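You operate a simulated robot arm through the tools that you are given. There is no shell and no other tool.

You are at the controls of a simulated robot arm. One attempt, no reset.

JOB
Rinse the soapy purple sock in the tub's clear water, then let the water out.
Fine: dip it till the suds are gone, press it out in the wash bowl and lay it on the rubber mat; the plug ends on the tub ledge. Set down upright: tub plug.
Where things are to end (x, y in the base frame): tub plug within 0.06 m of [0.78, 0].

It is judged by the outcome, as a careful person would: the job done as asked, and still so three seconds after it is handed in. It fails if anything else is knocked over, pushed out of place, dropped, spilled or broken.

ROBOT AND FRAMES
A 7-joint arm with a two-finger parallel gripper, fixed in place. Base frame: the origin is on the floor under the middle of its stand, x ahead of it, y to its left, z up; the work surface is at about z = 0.9. Units: m, degrees, N and s.
With the tool pointing down near the work surface it reaches from about 0.2 to 0.74 m from the base axis. Its first joint turns from -166.0 to 166.0 degrees. Payload 1.57 kg.
Tool frame: the origin (TCP) lies between the finger pads and is the grasp point; the fingertips stand 0.03 m ahead of it; z points along the fingers, y is the line along which they close. The gripper opens to 0.11 m. The fingers are 0.024 m wide and 0.012 m thick; the gripper's body (0.048 by 0.112 m) begins 0.078 m behind the TCP.
Orientation is told as [roll, pitch, yaw] about the base's x, y, z axes, in that order, counted from this pose: with the fingers straight down and closing along the base's y, the tool's x points along the base's -x, its y along +y and its z along -z.

CONTROLS
- The arm moves only by the tool move_arm. Its argument "moves" is a list that holds one entry, the list of rows, each a list of 7 numbers: the shift along the tool's x, y, z in units of 250 mm (1.0 is 250 mm), then the turn, a rotation vector about the tool's x, y, z in units of 90 degrees (1.0 is 90 degrees), then the closure, from 0 (fully open) to 1 (shut). In form: [[[dx, dy, dz, wx, wy, wz, grip], ...]]. A call has 1 to 20 rows; each row is the pose to reach, as a shift and turn from the pose commanded when the call began, along the tool's axes at that moment. A call with a number of a shift or a turn outside -1 to 1 is refused whole. Each row takes 0.2 s and may step no farther than 0.05 m and 8.6 degrees from the row before; otherwise, or with a gripper value out of range, the whole call is refused. Where a pose cannot be reached the arm comes as near as it can. A force on the tool above 50 N (or 10 N above the force at the start of the call, whichever is more), or a blocked arm, ends the call early, and 0.2 s more pass. The fingers move at their own pace (about 0.045 m/s each) and stop on an object; they squeeze with about 32 N. The grip force told is the motor's: it shows also when the fingers shut on nothing. Time passes only in rows, and 0.2 s behind the last, so rows that repeat a pose let the fingers close. It gives the time, the measured TCP pose, the force on the tool (base axes), the opening and the grip force at its end, in the units of the frame above (readings bear some noise), with the torque about the TCP (base axes, N m) and any sound that the robot's microphone picked up.
- Cameras (640 x 400 px; columns grow to the right, rows downward): "scene" is fixed at [0.4006, 0.5002, 1.6205]; the picture's right is [-1.00, 0.09, 0.00], its down [0.09, 0.96, -0.27] and it looks along [-0.02, -0.27, -0.96] (base axes); focal length 214 px, centre (320, 200). "wrist" rides on the gripper at [0.07, 0.016, -0.141] in the tool frame; the picture's right is [-0.23, 0.97, 0.00], its down [-0.85, -0.20, -0.48] and it looks along [-0.47, -0.11, 0.88] (tool axes); focal length 222 px, centre (320, 200). There is no depth. A picture from a camera that has moved, and an enlarged one, comes with that camera's place and axes in the base frame and with its lens.
- get_image(camera): a new picture of that camera. No time passes.
- raise_lower(by): slides the trunk up (or, below 0, down) by that many m; the arm rides with it, the base frame stays. It gives what a move gives, with no picture.
- zoom(camera, box): a new picture of the part [left, top, right, bottom] of that camera's present view, enlarged. No time passes.
- hand_in(): hands the job in; it is judged then, once.

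Nothing tells you positions but the pictures and the camera data. Unless the task says otherwise, let go and move clear before handing in.

The tools are called after "Request:" by a JSON object that holds its "op" and its "data". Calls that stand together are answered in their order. move_arm: Moves the arm, as the interface text tells. Its arguments: {"type":"object","properties":{"moves":{"type":"array","items":{"type":"array","items":{"type":"array","items":{"type":"number"}}}}},"required":["moves"]} The other tools are called the same way: raise_lower (by) moves the trunk up or down; get_image (camera) takes a picture; zoom (camera, box) takes an enlarged picture of a part of a camera's view; hand_in () hands the job in.

At the start:

```text
clock: 0.0
ee_pos: [0.3936, 0.2769, 1.2112]
ee_rot: [-0.1, 0.1, -0.1]
ft_force: [-0.3, -0.5, 0.2]
ft_torque: [0.0, -0.01, 0.01]
gripper_width: 0.1101
gripper_force: 0.1
trunk travel left (down, up): [-0.5, 0.09]
```

scene: 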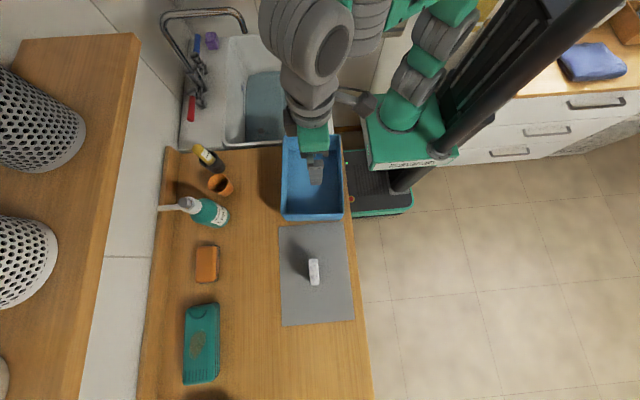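
wrist: 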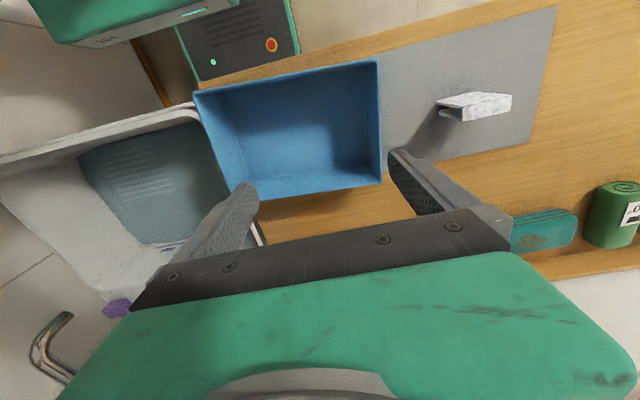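

I see a white sink (tub) at the far end with water, a blue bowl, a grey mat with a small white object on it, and a purple item on the tub ledge by the tap. I'll look closer before moving.

Request:
{"op": "zoom", "data": {"camera": "scene", "box": [140, 0, 380, 150]}}

Request:
{"op": "zoom", "data": {"camera": "scene", "box": [240, 180, 400, 340]}}

Request:
{"op": "zoom", "data": {"camera": "wrist", "box": [0, 80, 260, 340]}}

Request:
{"op": "zoom", "data": {"camera": "wrist", "box": [360, 0, 600, 150]}}

```text
2.67 times, centred on (260, 75) of scene
camera zoom: at [0.4006, 0.5002, 1.6205], right [-1.0, 0.09, 0.0], down [0.09, 0.96, -0.27], along [-0.02, -0.27, -0.96], focal length 572 px, centre (480, 533)
```

zoom: 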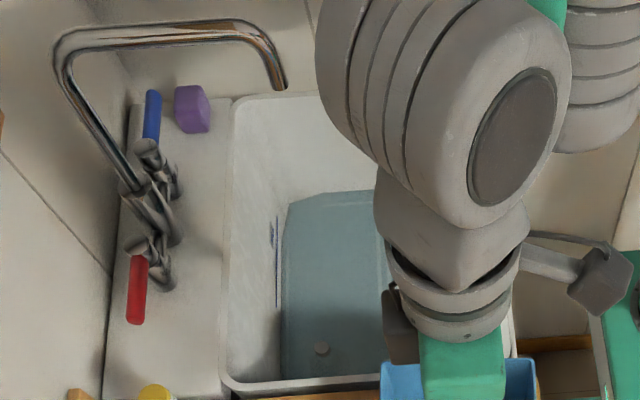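

```text
2.50 times, centred on (320, 260) of scene
camera zoom: at [0.4006, 0.5002, 1.6205], right [-1.0, 0.09, 0.0], down [0.09, 0.96, -0.27], along [-0.02, -0.27, -0.96], focal length 536 px, centre (320, 50)
```

zoom: 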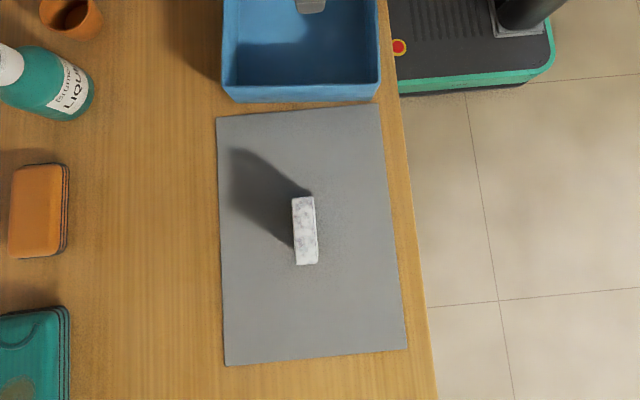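

```text
1.54 times, centred on (130, 210) of wrist
camera zoom: at [0.326, 0.2938, 1.3535], right [0.23, 0.97, 0.0], down [0.85, -0.2, 0.48], along [0.47, -0.11, -0.88], focal length 342 px, centre (612, 185)
```

zoom: 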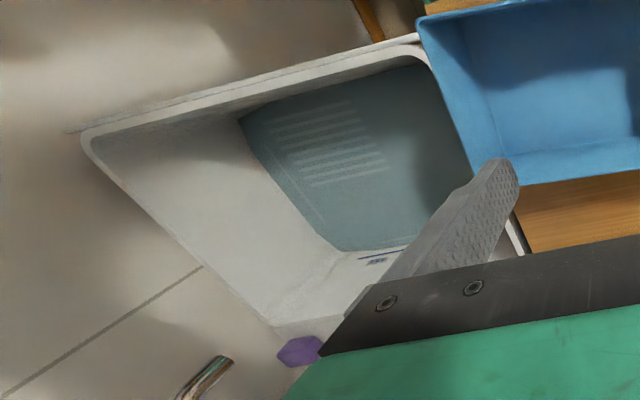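

```text
2.67 times, centred on (480, 75) of wrist
camera zoom: at [0.326, 0.2938, 1.3535], right [0.23, 0.97, 0.0], down [0.85, -0.2, 0.48], along [0.47, -0.11, -0.88], focal length 592 px, centre (-107, 533)
```

zoom: 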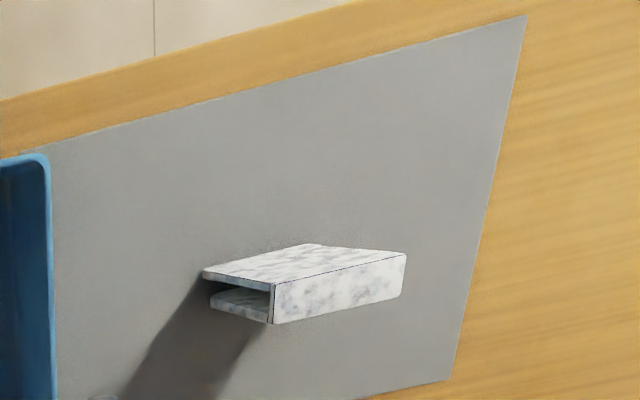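

The white speckled block on the mat looks like a folded sock standing as an upside-down U, about 0.08 x 0.025 x 0.07 m at around (0.426, 0.53). A purple thing also sits on the tub ledge by the tap, so I'll zoom in to be sure which one is the soapy sock.

Request:
{"op": "zoom", "data": {"camera": "scene", "box": [180, 20, 240, 60]}}

Request:
{"op": "zoom", "data": {"camera": "scene", "box": [295, 245, 335, 295]}}

Request:
{"op": "zoom", "data": {"camera": "wrist", "box": [80, 270, 160, 330]}}

Request:
{"op": "zoom", "data": {"camera": "scene", "box": [230, 60, 300, 150]}}

Request:
{"op": "zoom", "data": {"camera": "scene", "box": [140, 120, 260, 400]}}

```text
10.00 times, centred on (210, 40) of scene
camera zoom: at [0.4006, 0.5002, 1.6205], right [-1.0, 0.09, 0.0], down [0.09, 0.96, -0.27], along [-0.02, -0.27, -0.96], focal length 2145 px, centre (1420, 1800)
```

zoom: 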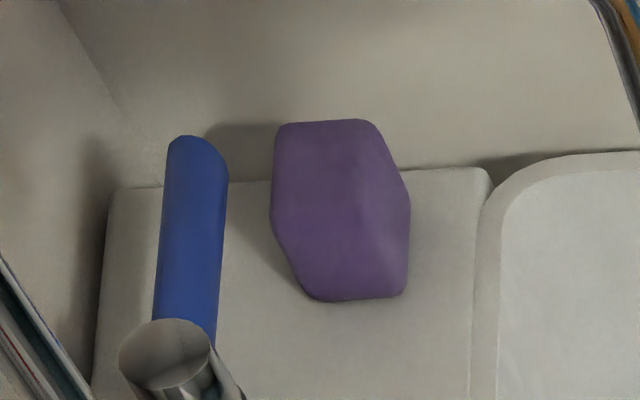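

```text
8.00 times, centred on (315, 270) of scene
camera zoom: at [0.4006, 0.5002, 1.6205], right [-1.0, 0.09, 0.0], down [0.09, 0.96, -0.27], along [-0.02, -0.27, -0.96], focal length 1716 px, centre (360, -360)
```

zoom: 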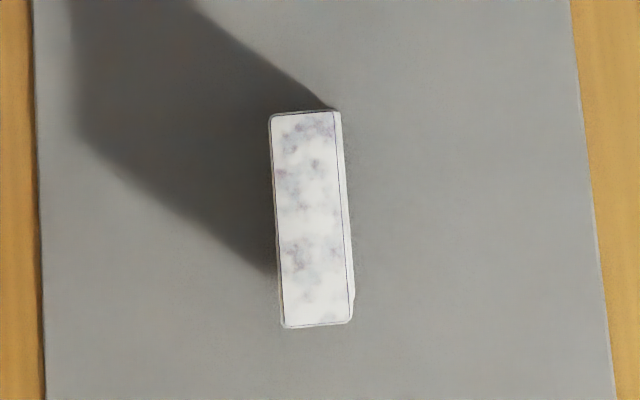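

```text
6.67 times, centred on (120, 300) of wrist
camera zoom: at [0.326, 0.2938, 1.3535], right [0.23, 0.97, 0.0], down [0.85, -0.2, 0.48], along [0.47, -0.11, -0.88], focal length 1481 px, centre (1653, -467)
```

zoom: 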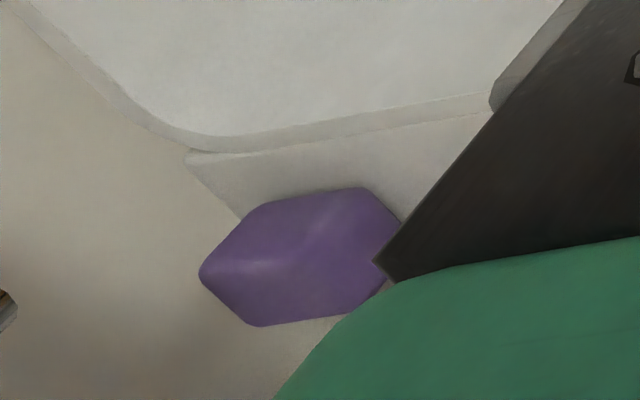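

```text
4.44 times, centred on (265, 105) of scene
camera zoom: at [0.4006, 0.5002, 1.6205], right [-1.0, 0.09, 0.0], down [0.09, 0.96, -0.27], along [-0.02, -0.27, -0.96], focal length 953 px, centre (564, 622)
```

zoom: 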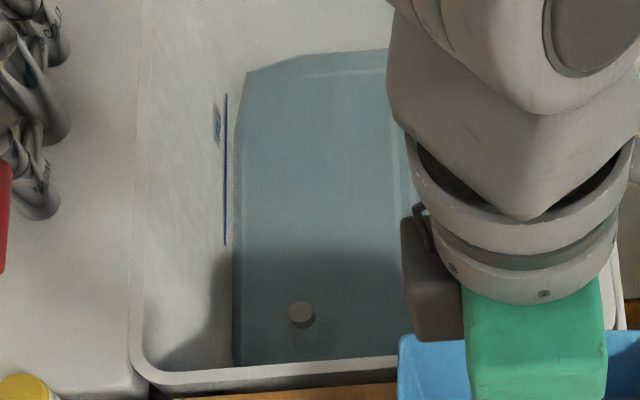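

```text
1.43 times, centred on (200, 260) of scene
camera zoom: at [0.4006, 0.5002, 1.6205], right [-1.0, 0.09, 0.0], down [0.09, 0.96, -0.27], along [-0.02, -0.27, -0.96], focal length 306 px, centre (491, 114)
```

zoom: 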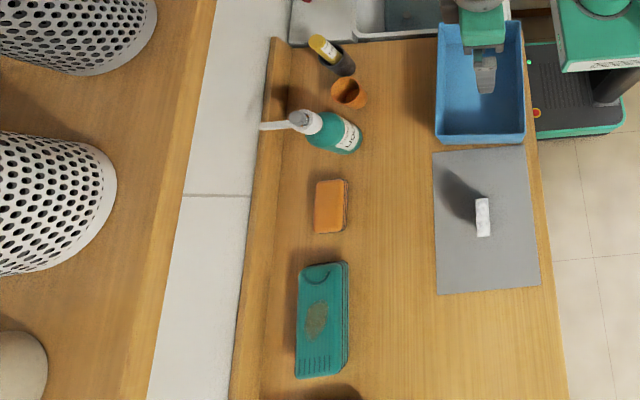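

The white block has purple showing through its suds, so I take it as the sock, with its top near z 0.985 at (0.425, 0.531). The purple thing on the ledge looks like a soap bar. I'll move above the sock and turn the fingers so they close along x.

Request:
{"op": "move_arm", "data": {"moves": [[[-0.01, 0.083, 0, 0, 0, 0.083, 0], [-0.02, 0.167, 0, 0, 0, 0.167, 0], [-0.031, 0.25, 0, 0, 0, 0.25, 0], [-0.041, 0.333, 0, 0, 0, 0.333, 0], [-0.052, 0.417, 0, 0, 0, 0.417, 0], [-0.062, 0.5, 0, 0, 0, 0.5, 0], [-0.072, 0.583, 0, 0, 0, 0.583, 0], [-0.083, 0.667, 0, 0, 0, 0.667, 0], [-0.093, 0.75, 0, 0, 0, 0.75, 0], [-0.104, 0.833, 0, 0, 0, 0.833, 0], [-0.114, 0.917, 0, 0, 0, 0.917, 0], [-0.124, 1.0, 0, 0, 0, 1.0, 0], [-0.124, 1.0, 0, 0, 0, 1.0, 0]]]}}

Request:
{"op": "get_image", "data": {"camera": "wrist"}}

Request:
{"op": "get_image", "data": {"camera": "scene"}}

```text
clock: 2.8
ee_pos: [0.3931, 0.4996, 1.1844]
ee_rot: [0.1, 0.1, -90.1]
ft_force: [0.5, 0.0, -0.4]
ft_torque: [0.06, 0.0, 0.0]
gripper_width: 0.1103
gripper_force: 0.1
out of reach, approached as far as the arm can: row 10, 11, 12, 13
trunk travel left (down, up): [-0.5, 0.09]
```

```text
taken
camera wrist: at [0.4117, 0.5682, 1.3251], right [0.97, -0.23, 0.0], down [-0.2, -0.86, 0.48], along [-0.11, -0.46, -0.88], focal length 222 px, centre (320, 200)
```

wrist: 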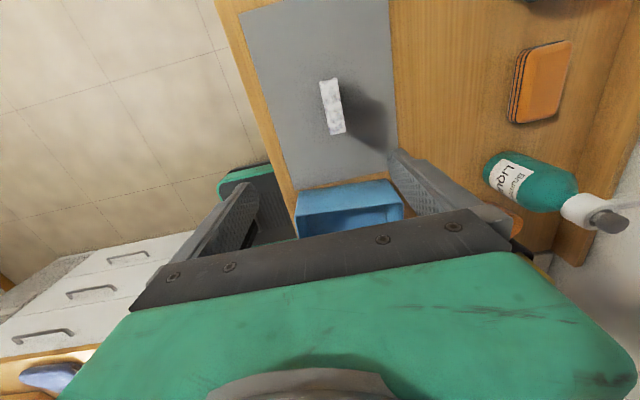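

```text
taken
```

scene: 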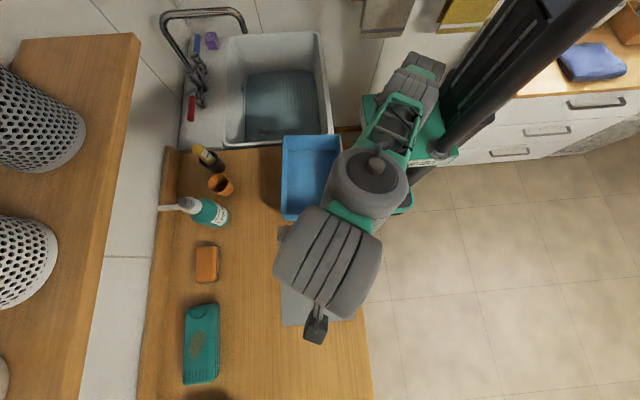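

The reach runs out at this height, so I'll go lower for the sock. The tub is now fully visible, so I'll zoom in on it first.

Request:
{"op": "zoom", "data": {"camera": "scene", "box": [150, 0, 350, 150]}}

Request:
{"op": "zoom", "data": {"camera": "scene", "box": [220, 60, 350, 230]}}

Request:
{"op": "zoom", "data": {"camera": "wrist", "box": [220, 0, 440, 240]}}

```text
2.67 times, centred on (250, 75) of scene
camera zoom: at [0.4006, 0.5002, 1.6205], right [-1.0, 0.09, 0.0], down [0.09, 0.96, -0.27], along [-0.02, -0.27, -0.96], focal length 572 px, centre (507, 533)
```

zoom: 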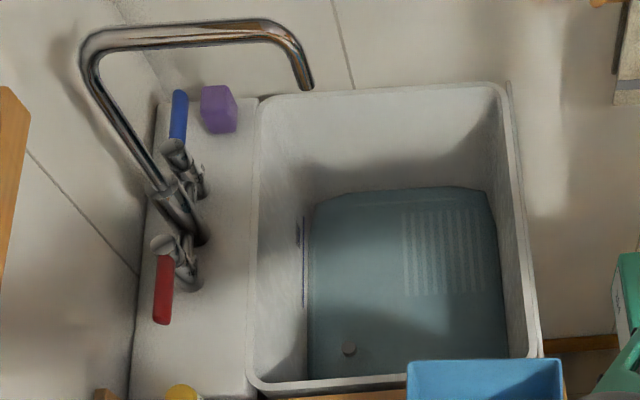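

```text
2.35 times, centred on (285, 145) of scene
camera zoom: at [0.4006, 0.5002, 1.6205], right [-1.0, 0.09, 0.0], down [0.09, 0.96, -0.27], along [-0.02, -0.27, -0.96], focal length 505 px, centre (402, 329)
```

zoom: 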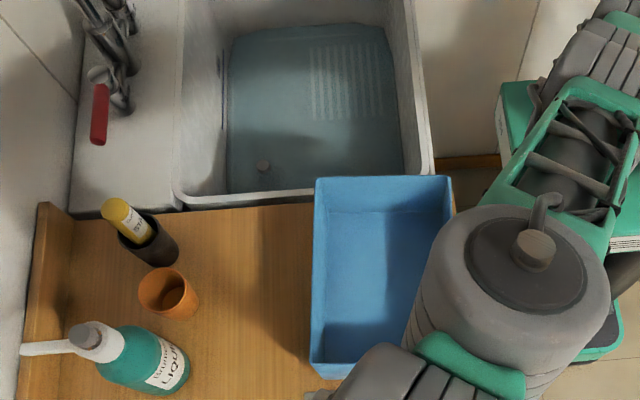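

```text
1.67 times, centred on (330, 120) of wrist
camera zoom: at [0.4117, 0.5682, 1.3251], right [0.97, -0.23, 0.0], down [-0.2, -0.86, 0.48], along [-0.11, -0.46, -0.88], focal length 370 px, centre (303, 333)
```

zoom: 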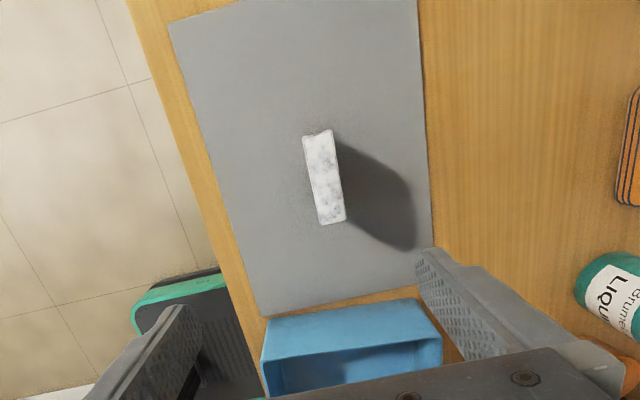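

The tub spans roughly x 0.31–0.72, y −0.485–0.05, and the bowl x 0.31–0.51, y 0.10–0.375 with its rim near z 0.96. Next I'll descend toward the sock and check the actual pose.

Request:
{"op": "move_arm", "data": {"moves": [[[0, 0, 0.12, 0, 0, 0, 0], [0, 0, 0.24, 0, 0, 0, 0], [0, 0, 0.36, 0, 0, 0, 0], [0, 0, 0.48, 0, 0, 0, 0], [0, 0, 0.48, 0, 0, 0, 0]]]}}

Request:
{"op": "get_image", "data": {"camera": "wrist"}}

```text
clock: 4.0
ee_pos: [0.3919, 0.4987, 1.0619]
ee_rot: [0.0, 0.1, -90.0]
ft_force: [0.6, 0.0, 0.1]
ft_torque: [0.01, -0.05, 0.01]
gripper_width: 0.1098
gripper_force: 0.1
trunk travel left (down, up): [-0.5, 0.09]
```

```text
taken
camera wrist: at [0.4089, 0.5685, 1.2034], right [0.97, -0.23, 0.0], down [-0.2, -0.85, 0.48], along [-0.11, -0.47, -0.88], focal length 222 px, centre (320, 200)
```

wrist: 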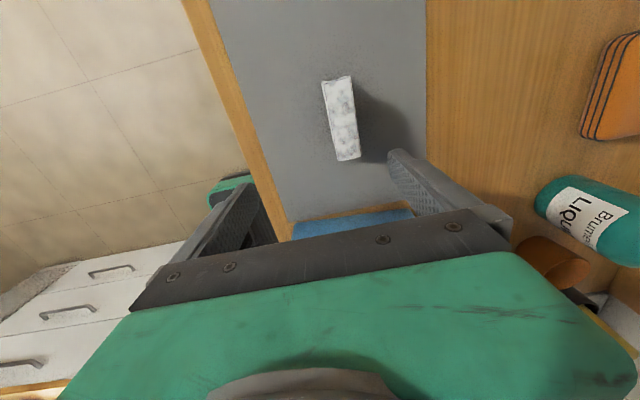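

I'm now centred close to the sock, which I place at (0.4225, 0.531). I'll shift over it and descend with the fingers open before closing.

Request:
{"op": "move_arm", "data": {"moves": [[[0.044, 0.041, 0, 0, 0, 0, 0], [0.088, 0.082, 0, 0, 0, 0, 0], [0.131, 0.122, 0, 0, 0, 0, 0], [0.131, 0.122, 0.1, 0, 0, 0, 0], [0.131, 0.122, 0.2, 0, 0, 0, 0], [0.131, 0.122, 0.28, 0, 0, 0, 0], [0.131, 0.122, 0.28, 0, 0, 0, 0]]]}}

Request:
{"op": "get_image", "data": {"camera": "wrist"}}

Request:
{"op": "get_image", "data": {"camera": "scene"}}

```text
clock: 5.6
ee_pos: [0.42, 0.5323, 0.9915]
ee_rot: [-0.1, 0.0, -90.0]
ft_force: [0.5, -0.7, 0.1]
ft_torque: [-0.04, -0.04, 0.01]
gripper_width: 0.1104
gripper_force: 0.0
trunk travel left (down, up): [-0.5, 0.09]
```

```text
taken
camera wrist: at [0.4393, 0.6022, 1.1323], right [0.97, -0.23, 0.0], down [-0.2, -0.85, 0.48], along [-0.11, -0.47, -0.88], focal length 222 px, centre (320, 200)
```

wrist: 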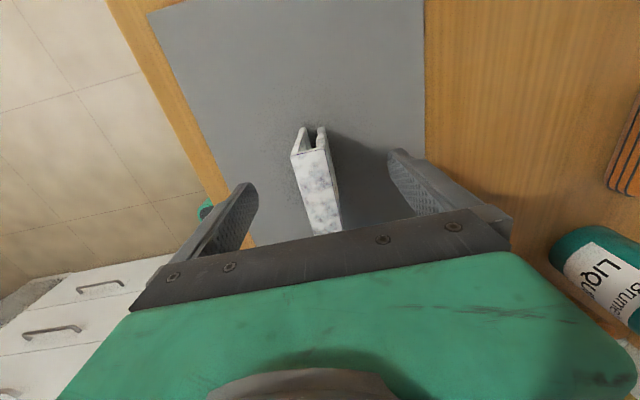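

```text
taken
```

scene: 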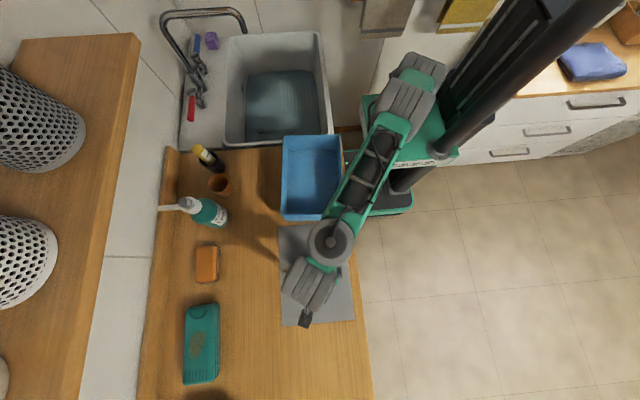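

The inverted-U sock sits centrally between the open fingers. I'll descend the last 3.5 cm and close on it.

Request:
{"op": "move_arm", "data": {"moves": [[[0, 0.006, 0.07, 0, 0, 0, 0], [0, 0.006, 0.14, 0, 0, 0, 0], [0, 0.006, 0.14, 0, 0, 0, 0.5], [0, 0.006, 0.14, 0, 0, 0, 1], [0, 0.006, 0.14, 0, 0, 0, 1], [0, 0.006, 0.14, 0, 0, 0, 1], [0, 0.006, 0.14, 0, 0, 0, 1], [0, 0.006, 0.14, 0, 0, 0, 1]]]}}

Request:
{"op": "get_image", "data": {"camera": "wrist"}}

```text
clock: 7.4
ee_pos: [0.4225, 0.5338, 0.9568]
ee_rot: [0.0, 0.0, -90.0]
ft_force: [-1.0, -0.2, 0.6]
ft_torque: [-0.02, 0.08, 0.0]
gripper_width: 0.0229
gripper_force: 20.9
trunk travel left (down, up): [-0.5, 0.09]
```

```text
taken
camera wrist: at [0.4409, 0.6025, 1.0984], right [0.97, -0.23, 0.0], down [-0.2, -0.85, 0.48], along [-0.11, -0.47, -0.88], focal length 222 px, centre (320, 200)
```

wrist: 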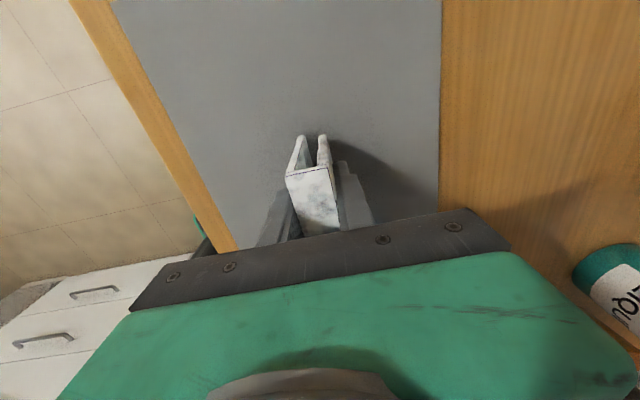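

The sock is gripped at an opening of 0.023 m. Next I'll lift it straight up and carry it over the bowl toward the tub.

Request:
{"op": "move_arm", "data": {"moves": [[[0, 0, -0.08, 0, 0, 0, 1], [0, 0, -0.16, 0, 0, 0, 1], [0, 0, -0.28, 0, 0, 0, 1], [-0.05, 0, -0.4, 0, 0, 0, 1], [-0.15, 0, -0.48, 0, 0, 0, 1], [-0.27, 0, -0.52, 0, 0, 0, 1], [-0.39, 0, -0.52, 0, 0, 0, 1], [-0.51, 0, -0.52, 0, 0, 0, 1], [-0.63, 0, -0.52, 0, 0, 0, 1], [-0.75, 0, -0.52, 0, 0, 0, 1], [-0.87, 0, -0.52, 0, 0, 0, 1], [-1.0, 0, -0.52, 0, 0, 0, 1], [-1.0, 0, -0.52, 0, 0, 0, 1]]]}}

Request:
{"op": "get_image", "data": {"camera": "wrist"}}

Request:
{"op": "get_image", "data": {"camera": "scene"}}

```text
clock: 10.2
ee_pos: [0.4244, 0.281, 1.0874]
ee_rot: [0.0, 0.0, -90.0]
ft_force: [0.4, 0.1, -0.5]
ft_torque: [0.02, 0.01, -0.02]
gripper_width: 0.0225
gripper_force: 31.5
trunk travel left (down, up): [-0.5, 0.09]
```

```text
taken
camera wrist: at [0.442, 0.3511, 1.2286], right [0.97, -0.23, 0.0], down [-0.2, -0.85, 0.48], along [-0.11, -0.47, -0.88], focal length 222 px, centre (320, 200)
```

wrist: 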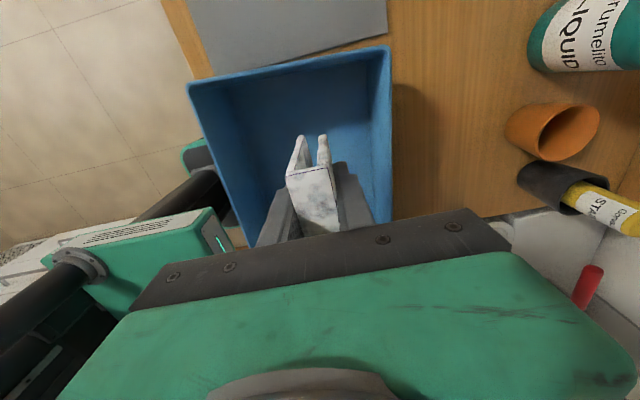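

```text
taken
```

scene: 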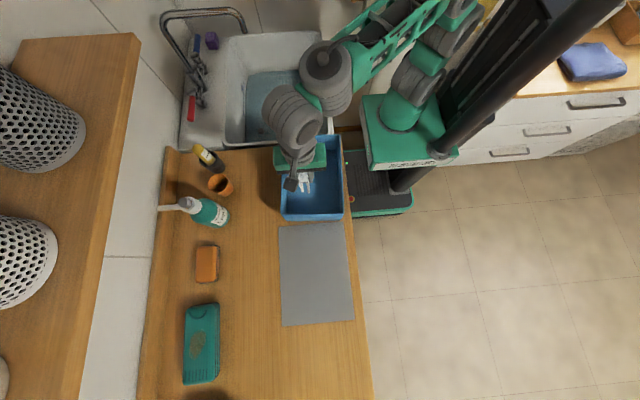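

The sock is held firmly over the bowl. I'll carry on over the tub rim at this height.

Request:
{"op": "move_arm", "data": {"moves": [[[-0.12, 0, 0, 0, 0, 0, 1], [-0.24, 0, 0, 0, 0, 0, 1], [-0.36, 0.02, 0, 0, 0, 0, 1], [-0.48, 0.04, 0, 0, 0, 0, 1], [-0.6, 0.06, 0, 0, 0, 0, 1], [-0.72, 0.08, 0, 0, 0, 0, 1], [-0.84, 0.1, 0, 0, 0, 0, 1], [-0.96, 0.12, 0, 0, 0, 0, 1], [-1.0, 0.12, 0, 0, 0, 0, 1], [-1.0, 0.12, 0, 0, 0, 0, 1]]]}}

Request:
{"op": "get_image", "data": {"camera": "wrist"}}

Request:
{"op": "get_image", "data": {"camera": "scene"}}

```text
clock: 12.4
ee_pos: [0.4531, 0.0315, 1.0882]
ee_rot: [0.0, 0.0, -90.0]
ft_force: [-0.2, 0.6, -0.7]
ft_torque: [0.0, 0.01, -0.01]
gripper_width: 0.0227
gripper_force: 31.7
trunk travel left (down, up): [-0.5, 0.09]
```

```text
taken
camera wrist: at [0.4714, 0.1006, 1.2298], right [0.97, -0.23, 0.0], down [-0.2, -0.85, 0.48], along [-0.11, -0.47, -0.88], focal length 222 px, centre (320, 200)
```

wrist: 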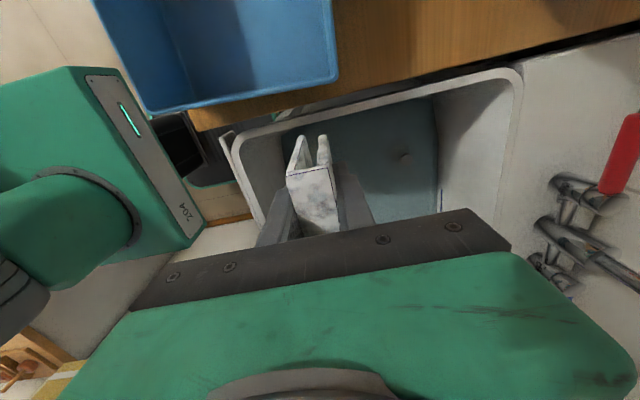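

```text
taken
```

scene: 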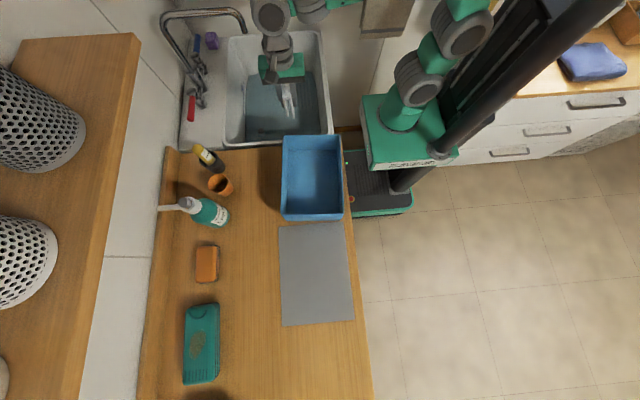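

I'm now above the tub at (0.453, 0.03). I'll zoom in on the wrist view to find the water surface, the plug and the tub floor before dipping.

Request:
{"op": "zoom", "data": {"camera": "wrist", "box": [220, 60, 540, 260]}}

Request:
{"op": "zoom", "data": {"camera": "wrist", "box": [360, 110, 460, 210]}}

Request:
{"op": "zoom", "data": {"camera": "scene", "box": [210, 30, 350, 160]}}

```text
2.00 times, centred on (380, 160) of wrist
camera zoom: at [0.4714, 0.1006, 1.2298], right [0.97, -0.23, 0.0], down [-0.2, -0.85, 0.48], along [-0.11, -0.47, -0.88], focal length 444 px, centre (200, 280)
```

zoom: 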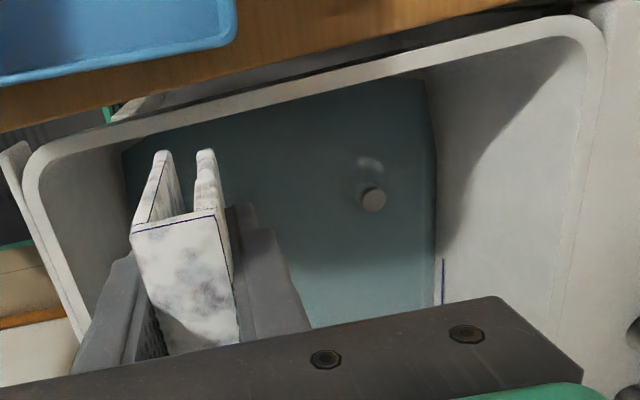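

```text
4.00 times, centred on (410, 160) of wrist
camera zoom: at [0.4714, 0.1006, 1.2298], right [0.97, -0.23, 0.0], down [-0.2, -0.85, 0.48], along [-0.11, -0.47, -0.88], focal length 888 px, centre (-40, 360)
```

zoom: 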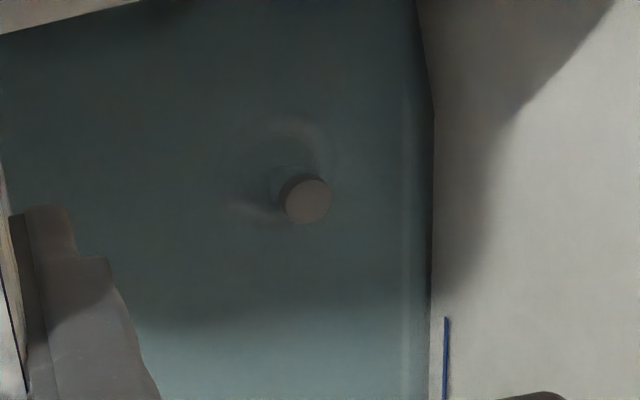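

```text
3.08 times, centred on (280, 95) of scene
camera zoom: at [0.4006, 0.5002, 1.6205], right [-1.0, 0.09, 0.0], down [0.09, 0.96, -0.27], along [-0.02, -0.27, -0.96], focal length 660 px, centre (443, 523)
```

zoom: 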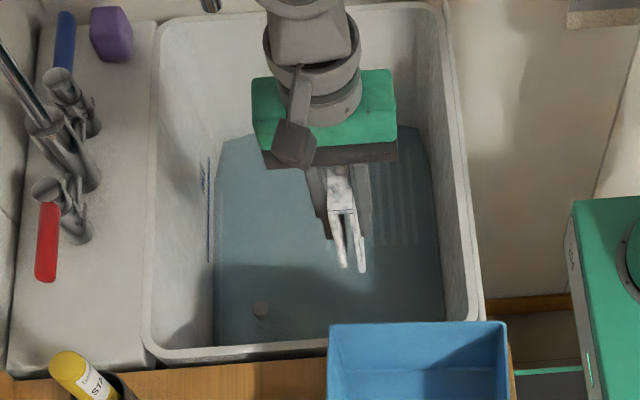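

The plug's knob sits near (0.62, −0.10) with its top around z 0.755, close to the water surface. I'll shift to about (0.45, −0.12), clear of both plug and spout, and start lowering.

Request:
{"op": "move_arm", "data": {"moves": [[[-0.12, 0, 0, 0, 0, 0, 1], [-0.24, 0, 0, 0, 0, 0, 1], [-0.36, 0, 0, 0, 0, 0, 1], [-0.48, 0, 0, 0, 0, 0, 1], [-0.6, 0, 0, 0, 0, 0, 1], [-0.6, 0, 0.12, 0, 0, 0, 1], [-0.6, 0, 0.24, 0, 0, 0, 1], [-0.6, 0, 0.36, 0, 0, 0, 1], [-0.6, 0, 0.48, 0, 0, 0, 1], [-0.6, 0, 0.6, 0, 0, 0, 1], [-0.6, 0, 0.72, 0, 0, 0, 1], [-0.6, 0, 0.8, 0, 0, 0, 1], [-0.6, 0, 0.8, 0, 0, 0, 1]]]}}

Request:
{"op": "get_image", "data": {"camera": "wrist"}}

Request:
{"op": "get_image", "data": {"camera": "scene"}}

```text
clock: 15.2
ee_pos: [0.4549, -0.119, 0.8861]
ee_rot: [-0.1, -0.1, -90.0]
ft_force: [-0.7, -0.2, -1.7]
ft_torque: [-0.01, 0.01, 0.06]
gripper_width: 0.0226
gripper_force: 31.4
trunk travel left (down, up): [-0.5, 0.09]
```

```text
taken
camera wrist: at [0.4723, -0.0505, 1.027], right [0.97, -0.23, 0.0], down [-0.2, -0.85, 0.48], along [-0.11, -0.47, -0.88], focal length 222 px, centre (320, 200)
```

wrist: 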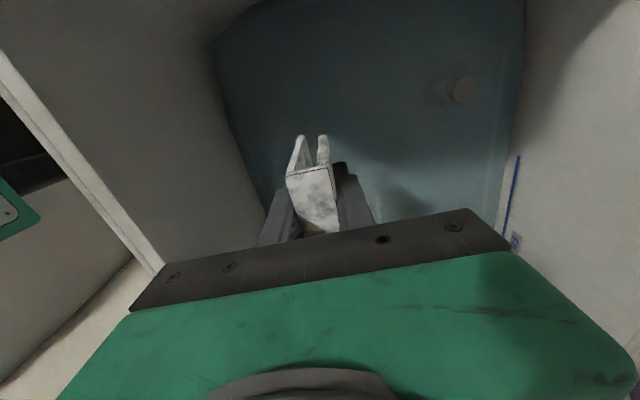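

```text
taken
```

scene: 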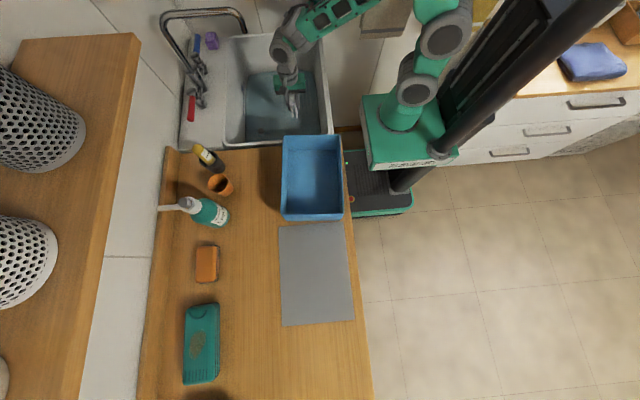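

The knob triangulates again to about (0.622, −0.098, 0.754). I'll zoom in to judge the water surface against it.

Request:
{"op": "zoom", "data": {"camera": "wrist", "box": [380, 30, 540, 250]}}

Request:
{"op": "zoom", "data": {"camera": "wrist", "box": [200, 0, 440, 240]}}

Request:
{"op": "zoom", "data": {"camera": "scene", "box": [220, 50, 340, 150]}}

```text
1.82 times, centred on (460, 140) of wrist
camera zoom: at [0.4723, -0.0505, 1.027], right [0.97, -0.23, 0.0], down [-0.2, -0.85, 0.48], along [-0.11, -0.47, -0.88], focal length 404 px, centre (66, 309)
```

zoom: 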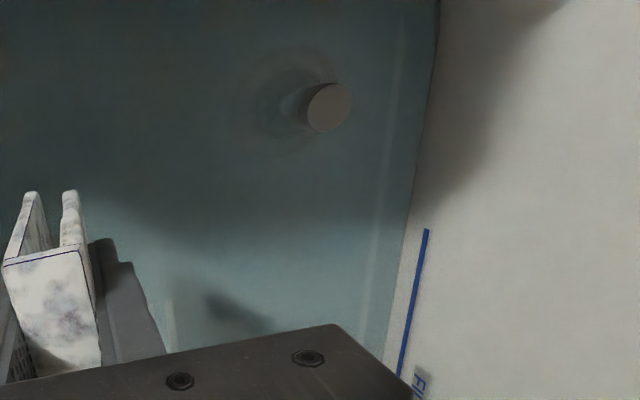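

```text
1.67 times, centred on (320, 120) of wrist
camera zoom: at [0.4723, -0.0505, 1.027], right [0.97, -0.23, 0.0], down [-0.2, -0.85, 0.48], along [-0.11, -0.47, -0.88], focal length 370 px, centre (320, 333)
```

zoom: 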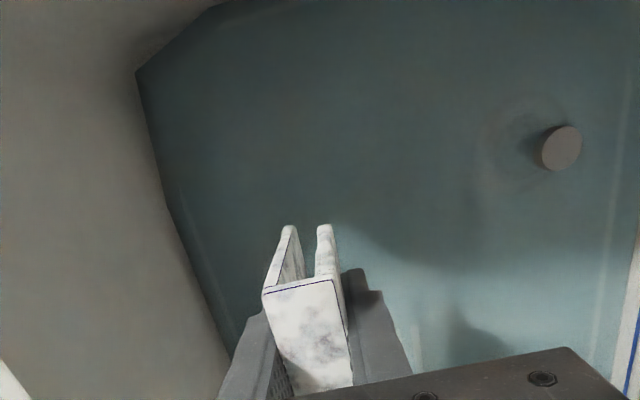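

```text
4.00 times, centred on (280, 100) of scene
camera zoom: at [0.4006, 0.5002, 1.6205], right [-1.0, 0.09, 0.0], down [0.09, 0.96, -0.27], along [-0.02, -0.27, -0.96], focal length 858 px, centre (480, 600)
```

zoom: 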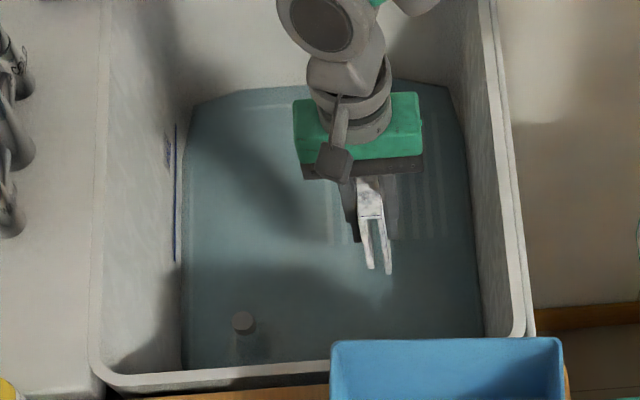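

The knob pokes just above the water, which I take to be near z 0.74 and fairly shallow. I'll lower the sock in small steps and watch the force.

Request:
{"op": "move_arm", "data": {"moves": [[[0, 0, 0.1, 0, 0, 0, 1], [0, 0, 0.2, 0, 0, 0, 1], [0, 0, 0.3, 0, 0, 0, 1], [0, 0, 0.36, 0, 0, 0, 1], [0, 0, 0.4, 0, 0, 0, 1], [0, 0, 0.4, 0, 0, 0, 1]]]}}

Request:
{"op": "zoom", "data": {"camera": "wrist", "box": [200, 0, 440, 240]}}

Request:
{"op": "zoom", "data": {"camera": "scene", "box": [220, 50, 340, 150]}}

```text
clock: 16.6
ee_pos: [0.4543, -0.1162, 0.7859]
ee_rot: [0.0, 0.0, -90.1]
ft_force: [0.4, -0.1, 0.1]
ft_torque: [-0.01, 0.01, 0.02]
gripper_width: 0.0228
gripper_force: 32.0
trunk travel left (down, up): [-0.5, 0.09]
```

```text
1.67 times, centred on (320, 120) of wrist
camera zoom: at [0.4724, -0.0466, 0.9273], right [0.97, -0.23, 0.0], down [-0.2, -0.85, 0.48], along [-0.11, -0.47, -0.88], focal length 370 px, centre (320, 333)
```

zoom: 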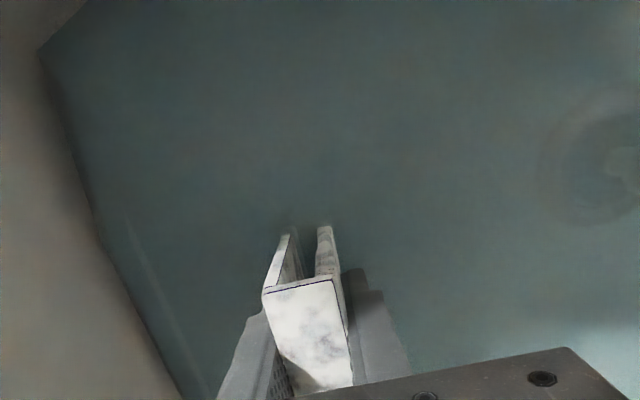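

```text
4.00 times, centred on (280, 100) of scene
camera zoom: at [0.4006, 0.5002, 1.6205], right [-1.0, 0.09, 0.0], down [0.09, 0.96, -0.27], along [-0.02, -0.27, -0.96], focal length 858 px, centre (480, 600)
```

zoom: 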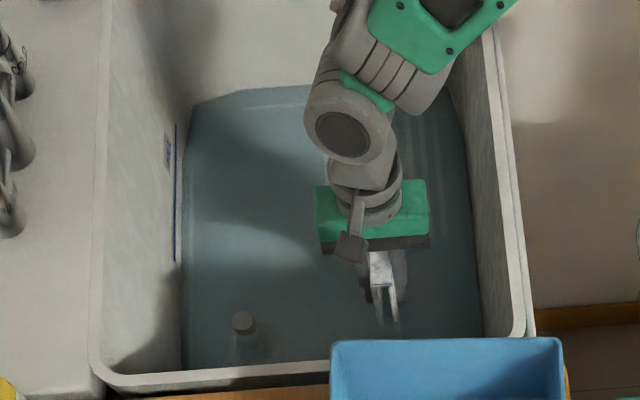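

The lower edges of the sock are just entering the water at TCP 0.786. I'll keep going down in small steps, watching for floor contact.

Request:
{"op": "move_arm", "data": {"moves": [[[0, 0, 0.04, 0, 0, 0, 1], [0, 0, 0.08, 0, 0, 0, 1], [0, 0, 0.08, 0, 0, 0, 1]]]}}

Request:
{"op": "zoom", "data": {"camera": "wrist", "box": [200, 0, 440, 240]}}

Request:
{"op": "get_image", "data": {"camera": "scene"}}

```text
clock: 17.4
ee_pos: [0.4551, -0.1169, 0.7657]
ee_rot: [0.0, 0.2, -90.0]
ft_force: [-0.3, -0.4, -0.3]
ft_torque: [-0.01, -0.01, 0.02]
gripper_width: 0.0224
gripper_force: 31.9
trunk travel left (down, up): [-0.5, 0.09]
```

```text
1.67 times, centred on (320, 120) of wrist
camera zoom: at [0.4725, -0.0478, 0.9073], right [0.97, -0.23, 0.0], down [-0.2, -0.85, 0.48], along [-0.11, -0.47, -0.88], focal length 370 px, centre (320, 333)
```

zoom: 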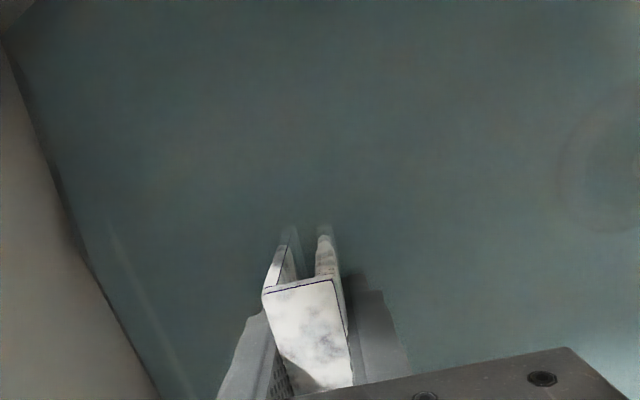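

```text
taken
```

scene: 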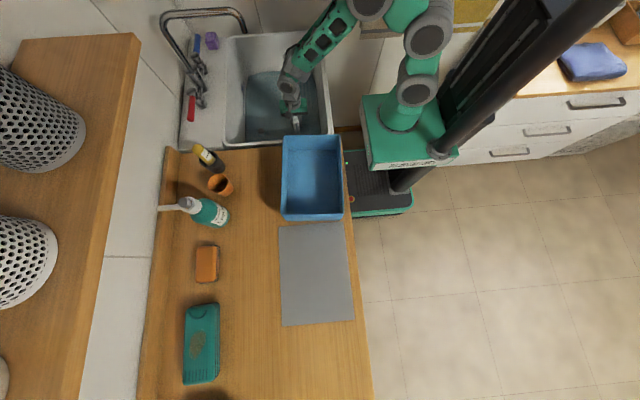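

No contact yet, and about 2–3 cm of the sock is under. I'll continue down another 3 cm.

Request:
{"op": "move_arm", "data": {"moves": [[[0, 0, 0.04, 0, 0, 0, 1], [0, 0, 0.08, 0, 0, 0, 1], [0, 0, 0.12, 0, 0, 0, 1], [0, 0, 0.12, 0, 0, 0, 1]]]}}

Request:
{"op": "zoom", "data": {"camera": "wrist", "box": [200, 0, 440, 240]}}

Request:
{"op": "zoom", "data": {"camera": "scene", "box": [220, 0, 480, 160]}}

```text
clock: 18.4
ee_pos: [0.4562, -0.1185, 0.7394]
ee_rot: [0.5, -0.1, -90.1]
ft_force: [4.8, -2.1, 33.4]
ft_torque: [-0.05, 0.1, -0.03]
gripper_width: 0.0225
gripper_force: 32.0
trunk travel left (down, up): [-0.5, 0.09]
```

```text
1.67 times, centred on (320, 120) of wrist
camera zoom: at [0.4739, -0.0486, 0.8793], right [0.97, -0.23, 0.01], down [-0.2, -0.85, 0.48], along [-0.1, -0.47, -0.88], focal length 370 px, centre (320, 333)
```

zoom: 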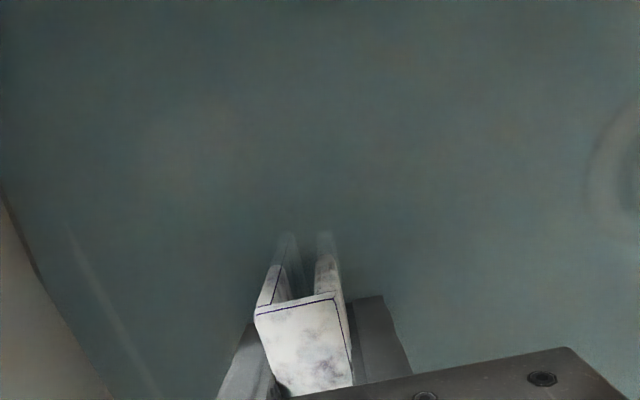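

```text
2.46 times, centred on (350, 80) of scene
camera zoom: at [0.4006, 0.5002, 1.6205], right [-1.0, 0.09, 0.0], down [0.09, 0.96, -0.27], along [-0.02, -0.27, -0.96], focal length 528 px, centre (246, 495)
```

zoom: 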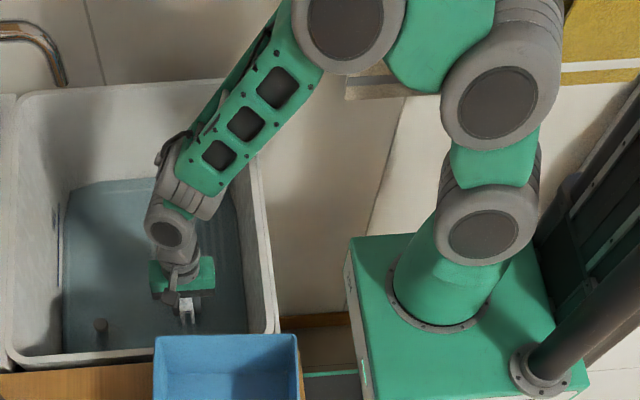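

The sock touched the tub floor (33 N) at TCP z ≈ 0.742, so the floor is near 0.69 and the water about 5 cm deep. I'll back off and dip up and down a few times to see if the suds fade.

Request:
{"op": "move_arm", "data": {"moves": [[[0, 0, -0.06, 0, 0, 0, 1], [0, 0, -0.18, 0, 0, 0, 1], [0, 0, -0.3, 0, 0, 0, 1], [0, 0, -0.3, 0, 0, 0, 1], [0, 0, -0.18, 0, 0, 0, 1], [0, 0, -0.06, 0, 0, 0, 1], [0, 0, -0.05, 0, 0, 0, 1], [0, 0, -0.05, 0, 0, 0, 1], [0, 0, -0.18, 0, 0, 0, 1], [0, 0, -0.3, 0, 0, 0, 1], [0, 0, -0.3, 0, 0, 0, 1], [0, 0, -0.18, 0, 0, 0, 1], [0, 0, -0.06, 0, 0, 0, 1], [0, 0, -0.05, 0, 0, 0, 1], [0, 0, -0.05, 0, 0, 0, 1]]]}}

Request:
{"op": "zoom", "data": {"camera": "wrist", "box": [200, 0, 440, 240]}}

Request:
{"op": "zoom", "data": {"camera": "scene", "box": [220, 50, 340, 150]}}

```text
clock: 21.6
ee_pos: [0.4545, -0.1192, 0.7484]
ee_rot: [0.1, 0.1, -90.0]
ft_force: [-0.3, -0.4, -1.4]
ft_torque: [0.0, 0.02, 0.06]
gripper_width: 0.0226
gripper_force: 32.0
trunk travel left (down, up): [-0.5, 0.09]
```

```text
1.67 times, centred on (320, 120) of wrist
camera zoom: at [0.4727, -0.0492, 0.8895], right [0.97, -0.23, 0.0], down [-0.2, -0.85, 0.48], along [-0.11, -0.47, -0.88], focal length 370 px, centre (320, 333)
```

zoom: 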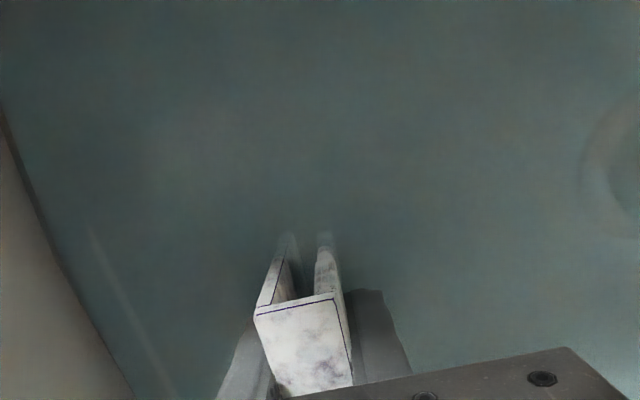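

```text
4.00 times, centred on (280, 100) of scene
camera zoom: at [0.4006, 0.5002, 1.6205], right [-1.0, 0.09, 0.0], down [0.09, 0.96, -0.27], along [-0.02, -0.27, -0.96], focal length 858 px, centre (480, 600)
```

zoom: 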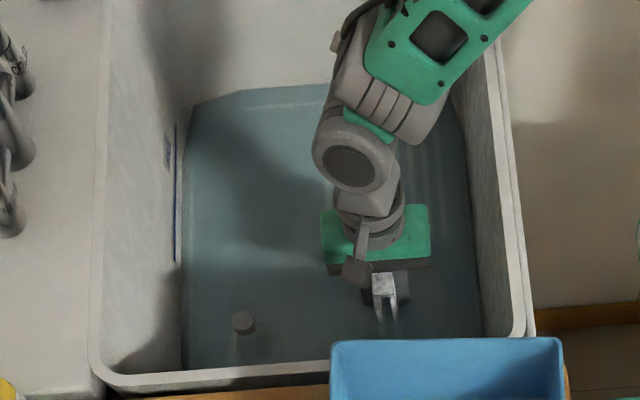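

The water doesn't cover the upper 3 cm of the sock. I'll lift it out and compare the suds with before.

Request:
{"op": "move_arm", "data": {"moves": [[[0, 0, -0.1, 0, 0, 0, 1], [0, 0, -0.2, 0, 0, 0, 1], [0, 0, -0.3, 0, 0, 0, 1], [0, 0, -0.4, 0, 0, 0, 1], [0, 0, -0.4, 0, 0, 0, 1]]]}}

Request:
{"op": "zoom", "data": {"camera": "wrist", "box": [260, 110, 390, 240]}}

Request:
{"op": "zoom", "data": {"camera": "scene", "box": [250, 60, 330, 130]}}

```text
clock: 22.8
ee_pos: [0.455, -0.1175, 0.8488]
ee_rot: [0.0, -0.1, -90.0]
ft_force: [-0.4, 0.4, -0.7]
ft_torque: [0.02, 0.03, -0.02]
gripper_width: 0.0227
gripper_force: 32.3
trunk travel left (down, up): [-0.5, 0.09]
```

```text
3.08 times, centred on (325, 175) of wrist
camera zoom: at [0.4733, -0.0492, 0.9908], right [0.97, -0.23, 0.0], down [-0.2, -0.85, 0.48], along [-0.11, -0.47, -0.88], focal length 684 px, centre (305, 277)
```

zoom: 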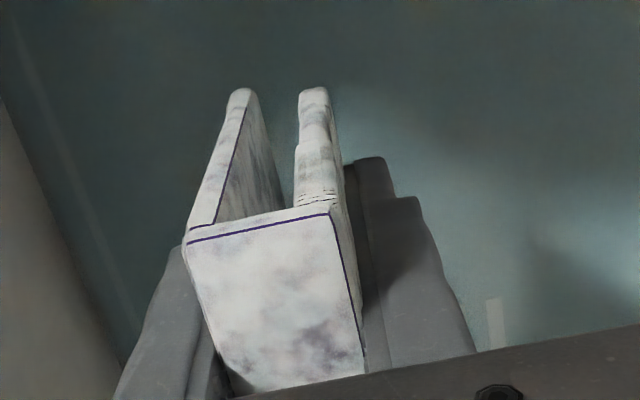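

```text
5.71 times, centred on (290, 95) of scene
camera zoom: at [0.4006, 0.5002, 1.6205], right [-1.0, 0.09, 0.0], down [0.09, 0.96, -0.27], along [-0.02, -0.27, -0.96], focal length 1226 px, centre (491, 800)
```

zoom: 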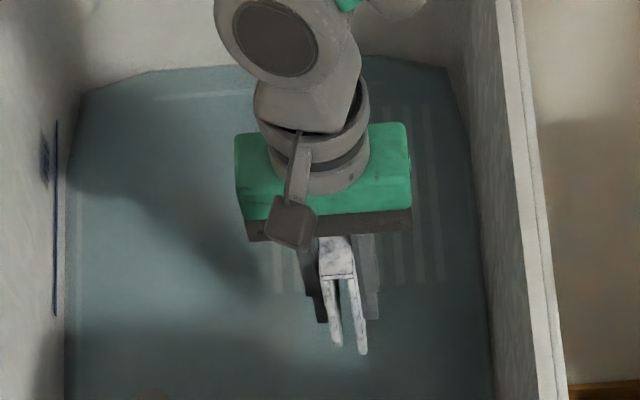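

The suds look unchanged: the sock is about 8 cm tall and the water only 5 cm deep. I'll stand it on the tub floor, let go, tip it flat so it is fully under, then re-grip it flat for dipping.

Request:
{"op": "move_arm", "data": {"moves": [[[0, -0.03, 0.1, 0, 0, 0, 1], [0, -0.06, 0.2, 0, 0, 0, 1], [0, -0.06, 0.3, 0, 0, 0, 1], [0, -0.06, 0.38, 0, 0, 0, 1], [0, -0.06, 0.41, 0, 0, 0, 1], [0, -0.06, 0.42, 0, 0, 0, 1], [0, -0.06, 0.425, 0, 0, 0, 1], [0, -0.06, 0.425, 0, 0, 0, 1]]]}}

```text
clock: 24.6
ee_pos: [0.4385, -0.1185, 0.7431]
ee_rot: [-0.1, 0.1, -90.1]
ft_force: [0.2, 0.5, -0.7]
ft_torque: [0.01, -0.02, -0.01]
gripper_width: 0.0226
gripper_force: 32.1
trunk travel left (down, up): [-0.5, 0.09]
```

No contact yet at TCP 0.743. I'll lower a few more millimetres until it touches lightly.

Request:
{"op": "move_arm", "data": {"moves": [[[0, 0, 0.008, 0, 0, 0, 1], [0, 0, 0.016, 0, 0, 0, 1], [0, 0, 0.016, 0, 0, 0, 1]]]}}

```text
clock: 25.4
ee_pos: [0.4382, -0.1185, 0.7379]
ee_rot: [0.0, 0.1, -89.9]
ft_force: [-0.1, -0.7, -0.7]
ft_torque: [0.02, 0.03, -0.01]
gripper_width: 0.0224
gripper_force: 31.9
trunk travel left (down, up): [-0.5, 0.09]
```

Request:
{"op": "move_arm", "data": {"moves": [[[0, 0, 0.008, 0, 0, 0, 1], [0, 0, 0.014, 0, 0, 0, 1], [0, 0, 0.014, 0, 0, 0, 1]]]}}

Request:
{"op": "zoom", "data": {"camera": "wrist", "box": [200, 0, 440, 240]}}

```text
clock: 26.2
ee_pos: [0.4376, -0.1187, 0.7382]
ee_rot: [0.3, 0.0, -89.9]
ft_force: [-3.8, 6.0, 33.4]
ft_torque: [-0.21, 0.33, -0.06]
gripper_width: 0.0225
gripper_force: 31.8
trunk travel left (down, up): [-0.5, 0.09]
```

```text
1.67 times, centred on (320, 120) of wrist
camera zoom: at [0.4563, -0.049, 0.8793], right [0.97, -0.23, 0.01], down [-0.2, -0.85, 0.48], along [-0.1, -0.47, -0.88], focal length 370 px, centre (320, 333)
```

zoom: 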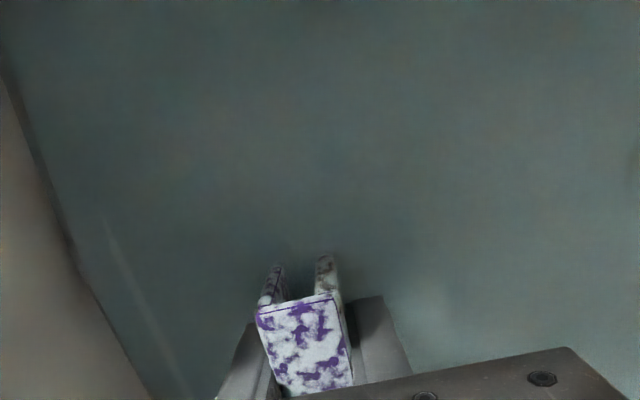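

The suds are now fading and purple shows through, so this depth does count and I needn't tip the sock. I'll ease off the floor slightly and stay in the water for a second or so.

Request:
{"op": "move_arm", "data": {"moves": [[[0, 0, -0.012, 0, 0, 0, 1], [0, 0, -0.012, 0, 0, 0, 1], [0, 0, -0.012, 0, 0, 0, 1], [0, 0, -0.012, 0, 0, 0, 1], [0, 0, -0.012, 0, 0, 0, 1], [0, 0, -0.012, 0, 0, 0, 1]]]}}

Request:
{"op": "zoom", "data": {"camera": "wrist", "box": [200, 0, 440, 240]}}

```text
clock: 27.6
ee_pos: [0.4384, -0.1192, 0.7384]
ee_rot: [0.0, 0.0, -90.1]
ft_force: [2.8, 1.2, 4.2]
ft_torque: [-0.15, -0.08, 0.13]
gripper_width: 0.0224
gripper_force: 32.3
trunk travel left (down, up): [-0.5, 0.09]
```

```text
1.67 times, centred on (320, 120) of wrist
camera zoom: at [0.4567, -0.0496, 0.8793], right [0.97, -0.23, 0.0], down [-0.2, -0.85, 0.48], along [-0.11, -0.47, -0.88], focal length 370 px, centre (320, 333)
```

zoom: 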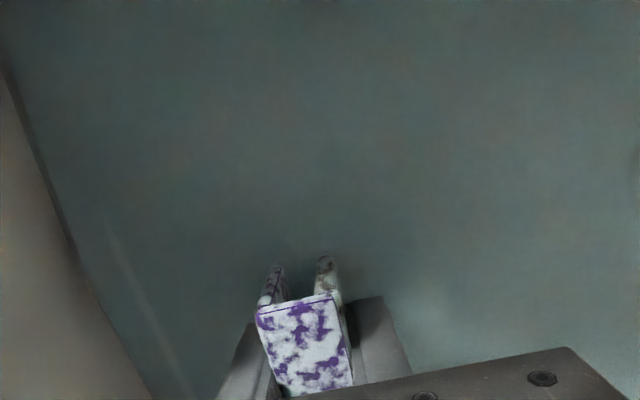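

Holding still didn't change it further, so it probably goes by dips. I'll lift it clear of the water and dip again to the same depth.

Request:
{"op": "move_arm", "data": {"moves": [[[0, 0, -0.1, 0, 0, 0, 1], [0, 0, -0.2, 0, 0, 0, 1], [0, 0, -0.3, 0, 0, 0, 1], [0, 0, -0.36, 0, 0, 0, 1], [0, 0, -0.36, 0, 0, 0, 1], [0, 0, -0.3, 0, 0, 0, 1], [0, 0, -0.2, 0, 0, 0, 1], [0, 0, -0.1, 0, 0, 0, 1], [0, 0, -0.03, 0, 0, 0, 1], [0, 0, 0, 0, 0, 0, 1], [0, 0, 0, 0, 0, 0, 1], [0, 0, 0, 0, 0, 0, 1]]]}}

Request:
{"op": "zoom", "data": {"camera": "wrist", "box": [200, 0, 440, 240]}}

```text
clock: 30.2
ee_pos: [0.4398, -0.1184, 0.738]
ee_rot: [0.0, 0.0, -90.0]
ft_force: [0.0, 0.5, 7.4]
ft_torque: [-0.25, 0.07, 0.0]
gripper_width: 0.0225
gripper_force: 31.9
trunk travel left (down, up): [-0.5, 0.09]
```

```text
1.67 times, centred on (320, 120) of wrist
camera zoom: at [0.4574, -0.0484, 0.8793], right [0.97, -0.23, 0.0], down [-0.2, -0.85, 0.48], along [-0.11, -0.47, -0.88], focal length 370 px, centre (320, 333)
```

zoom: 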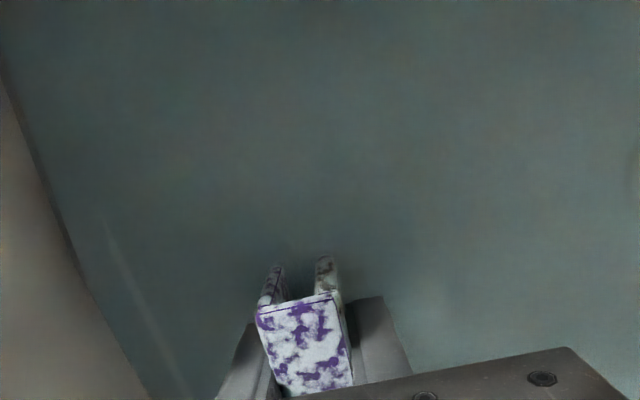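

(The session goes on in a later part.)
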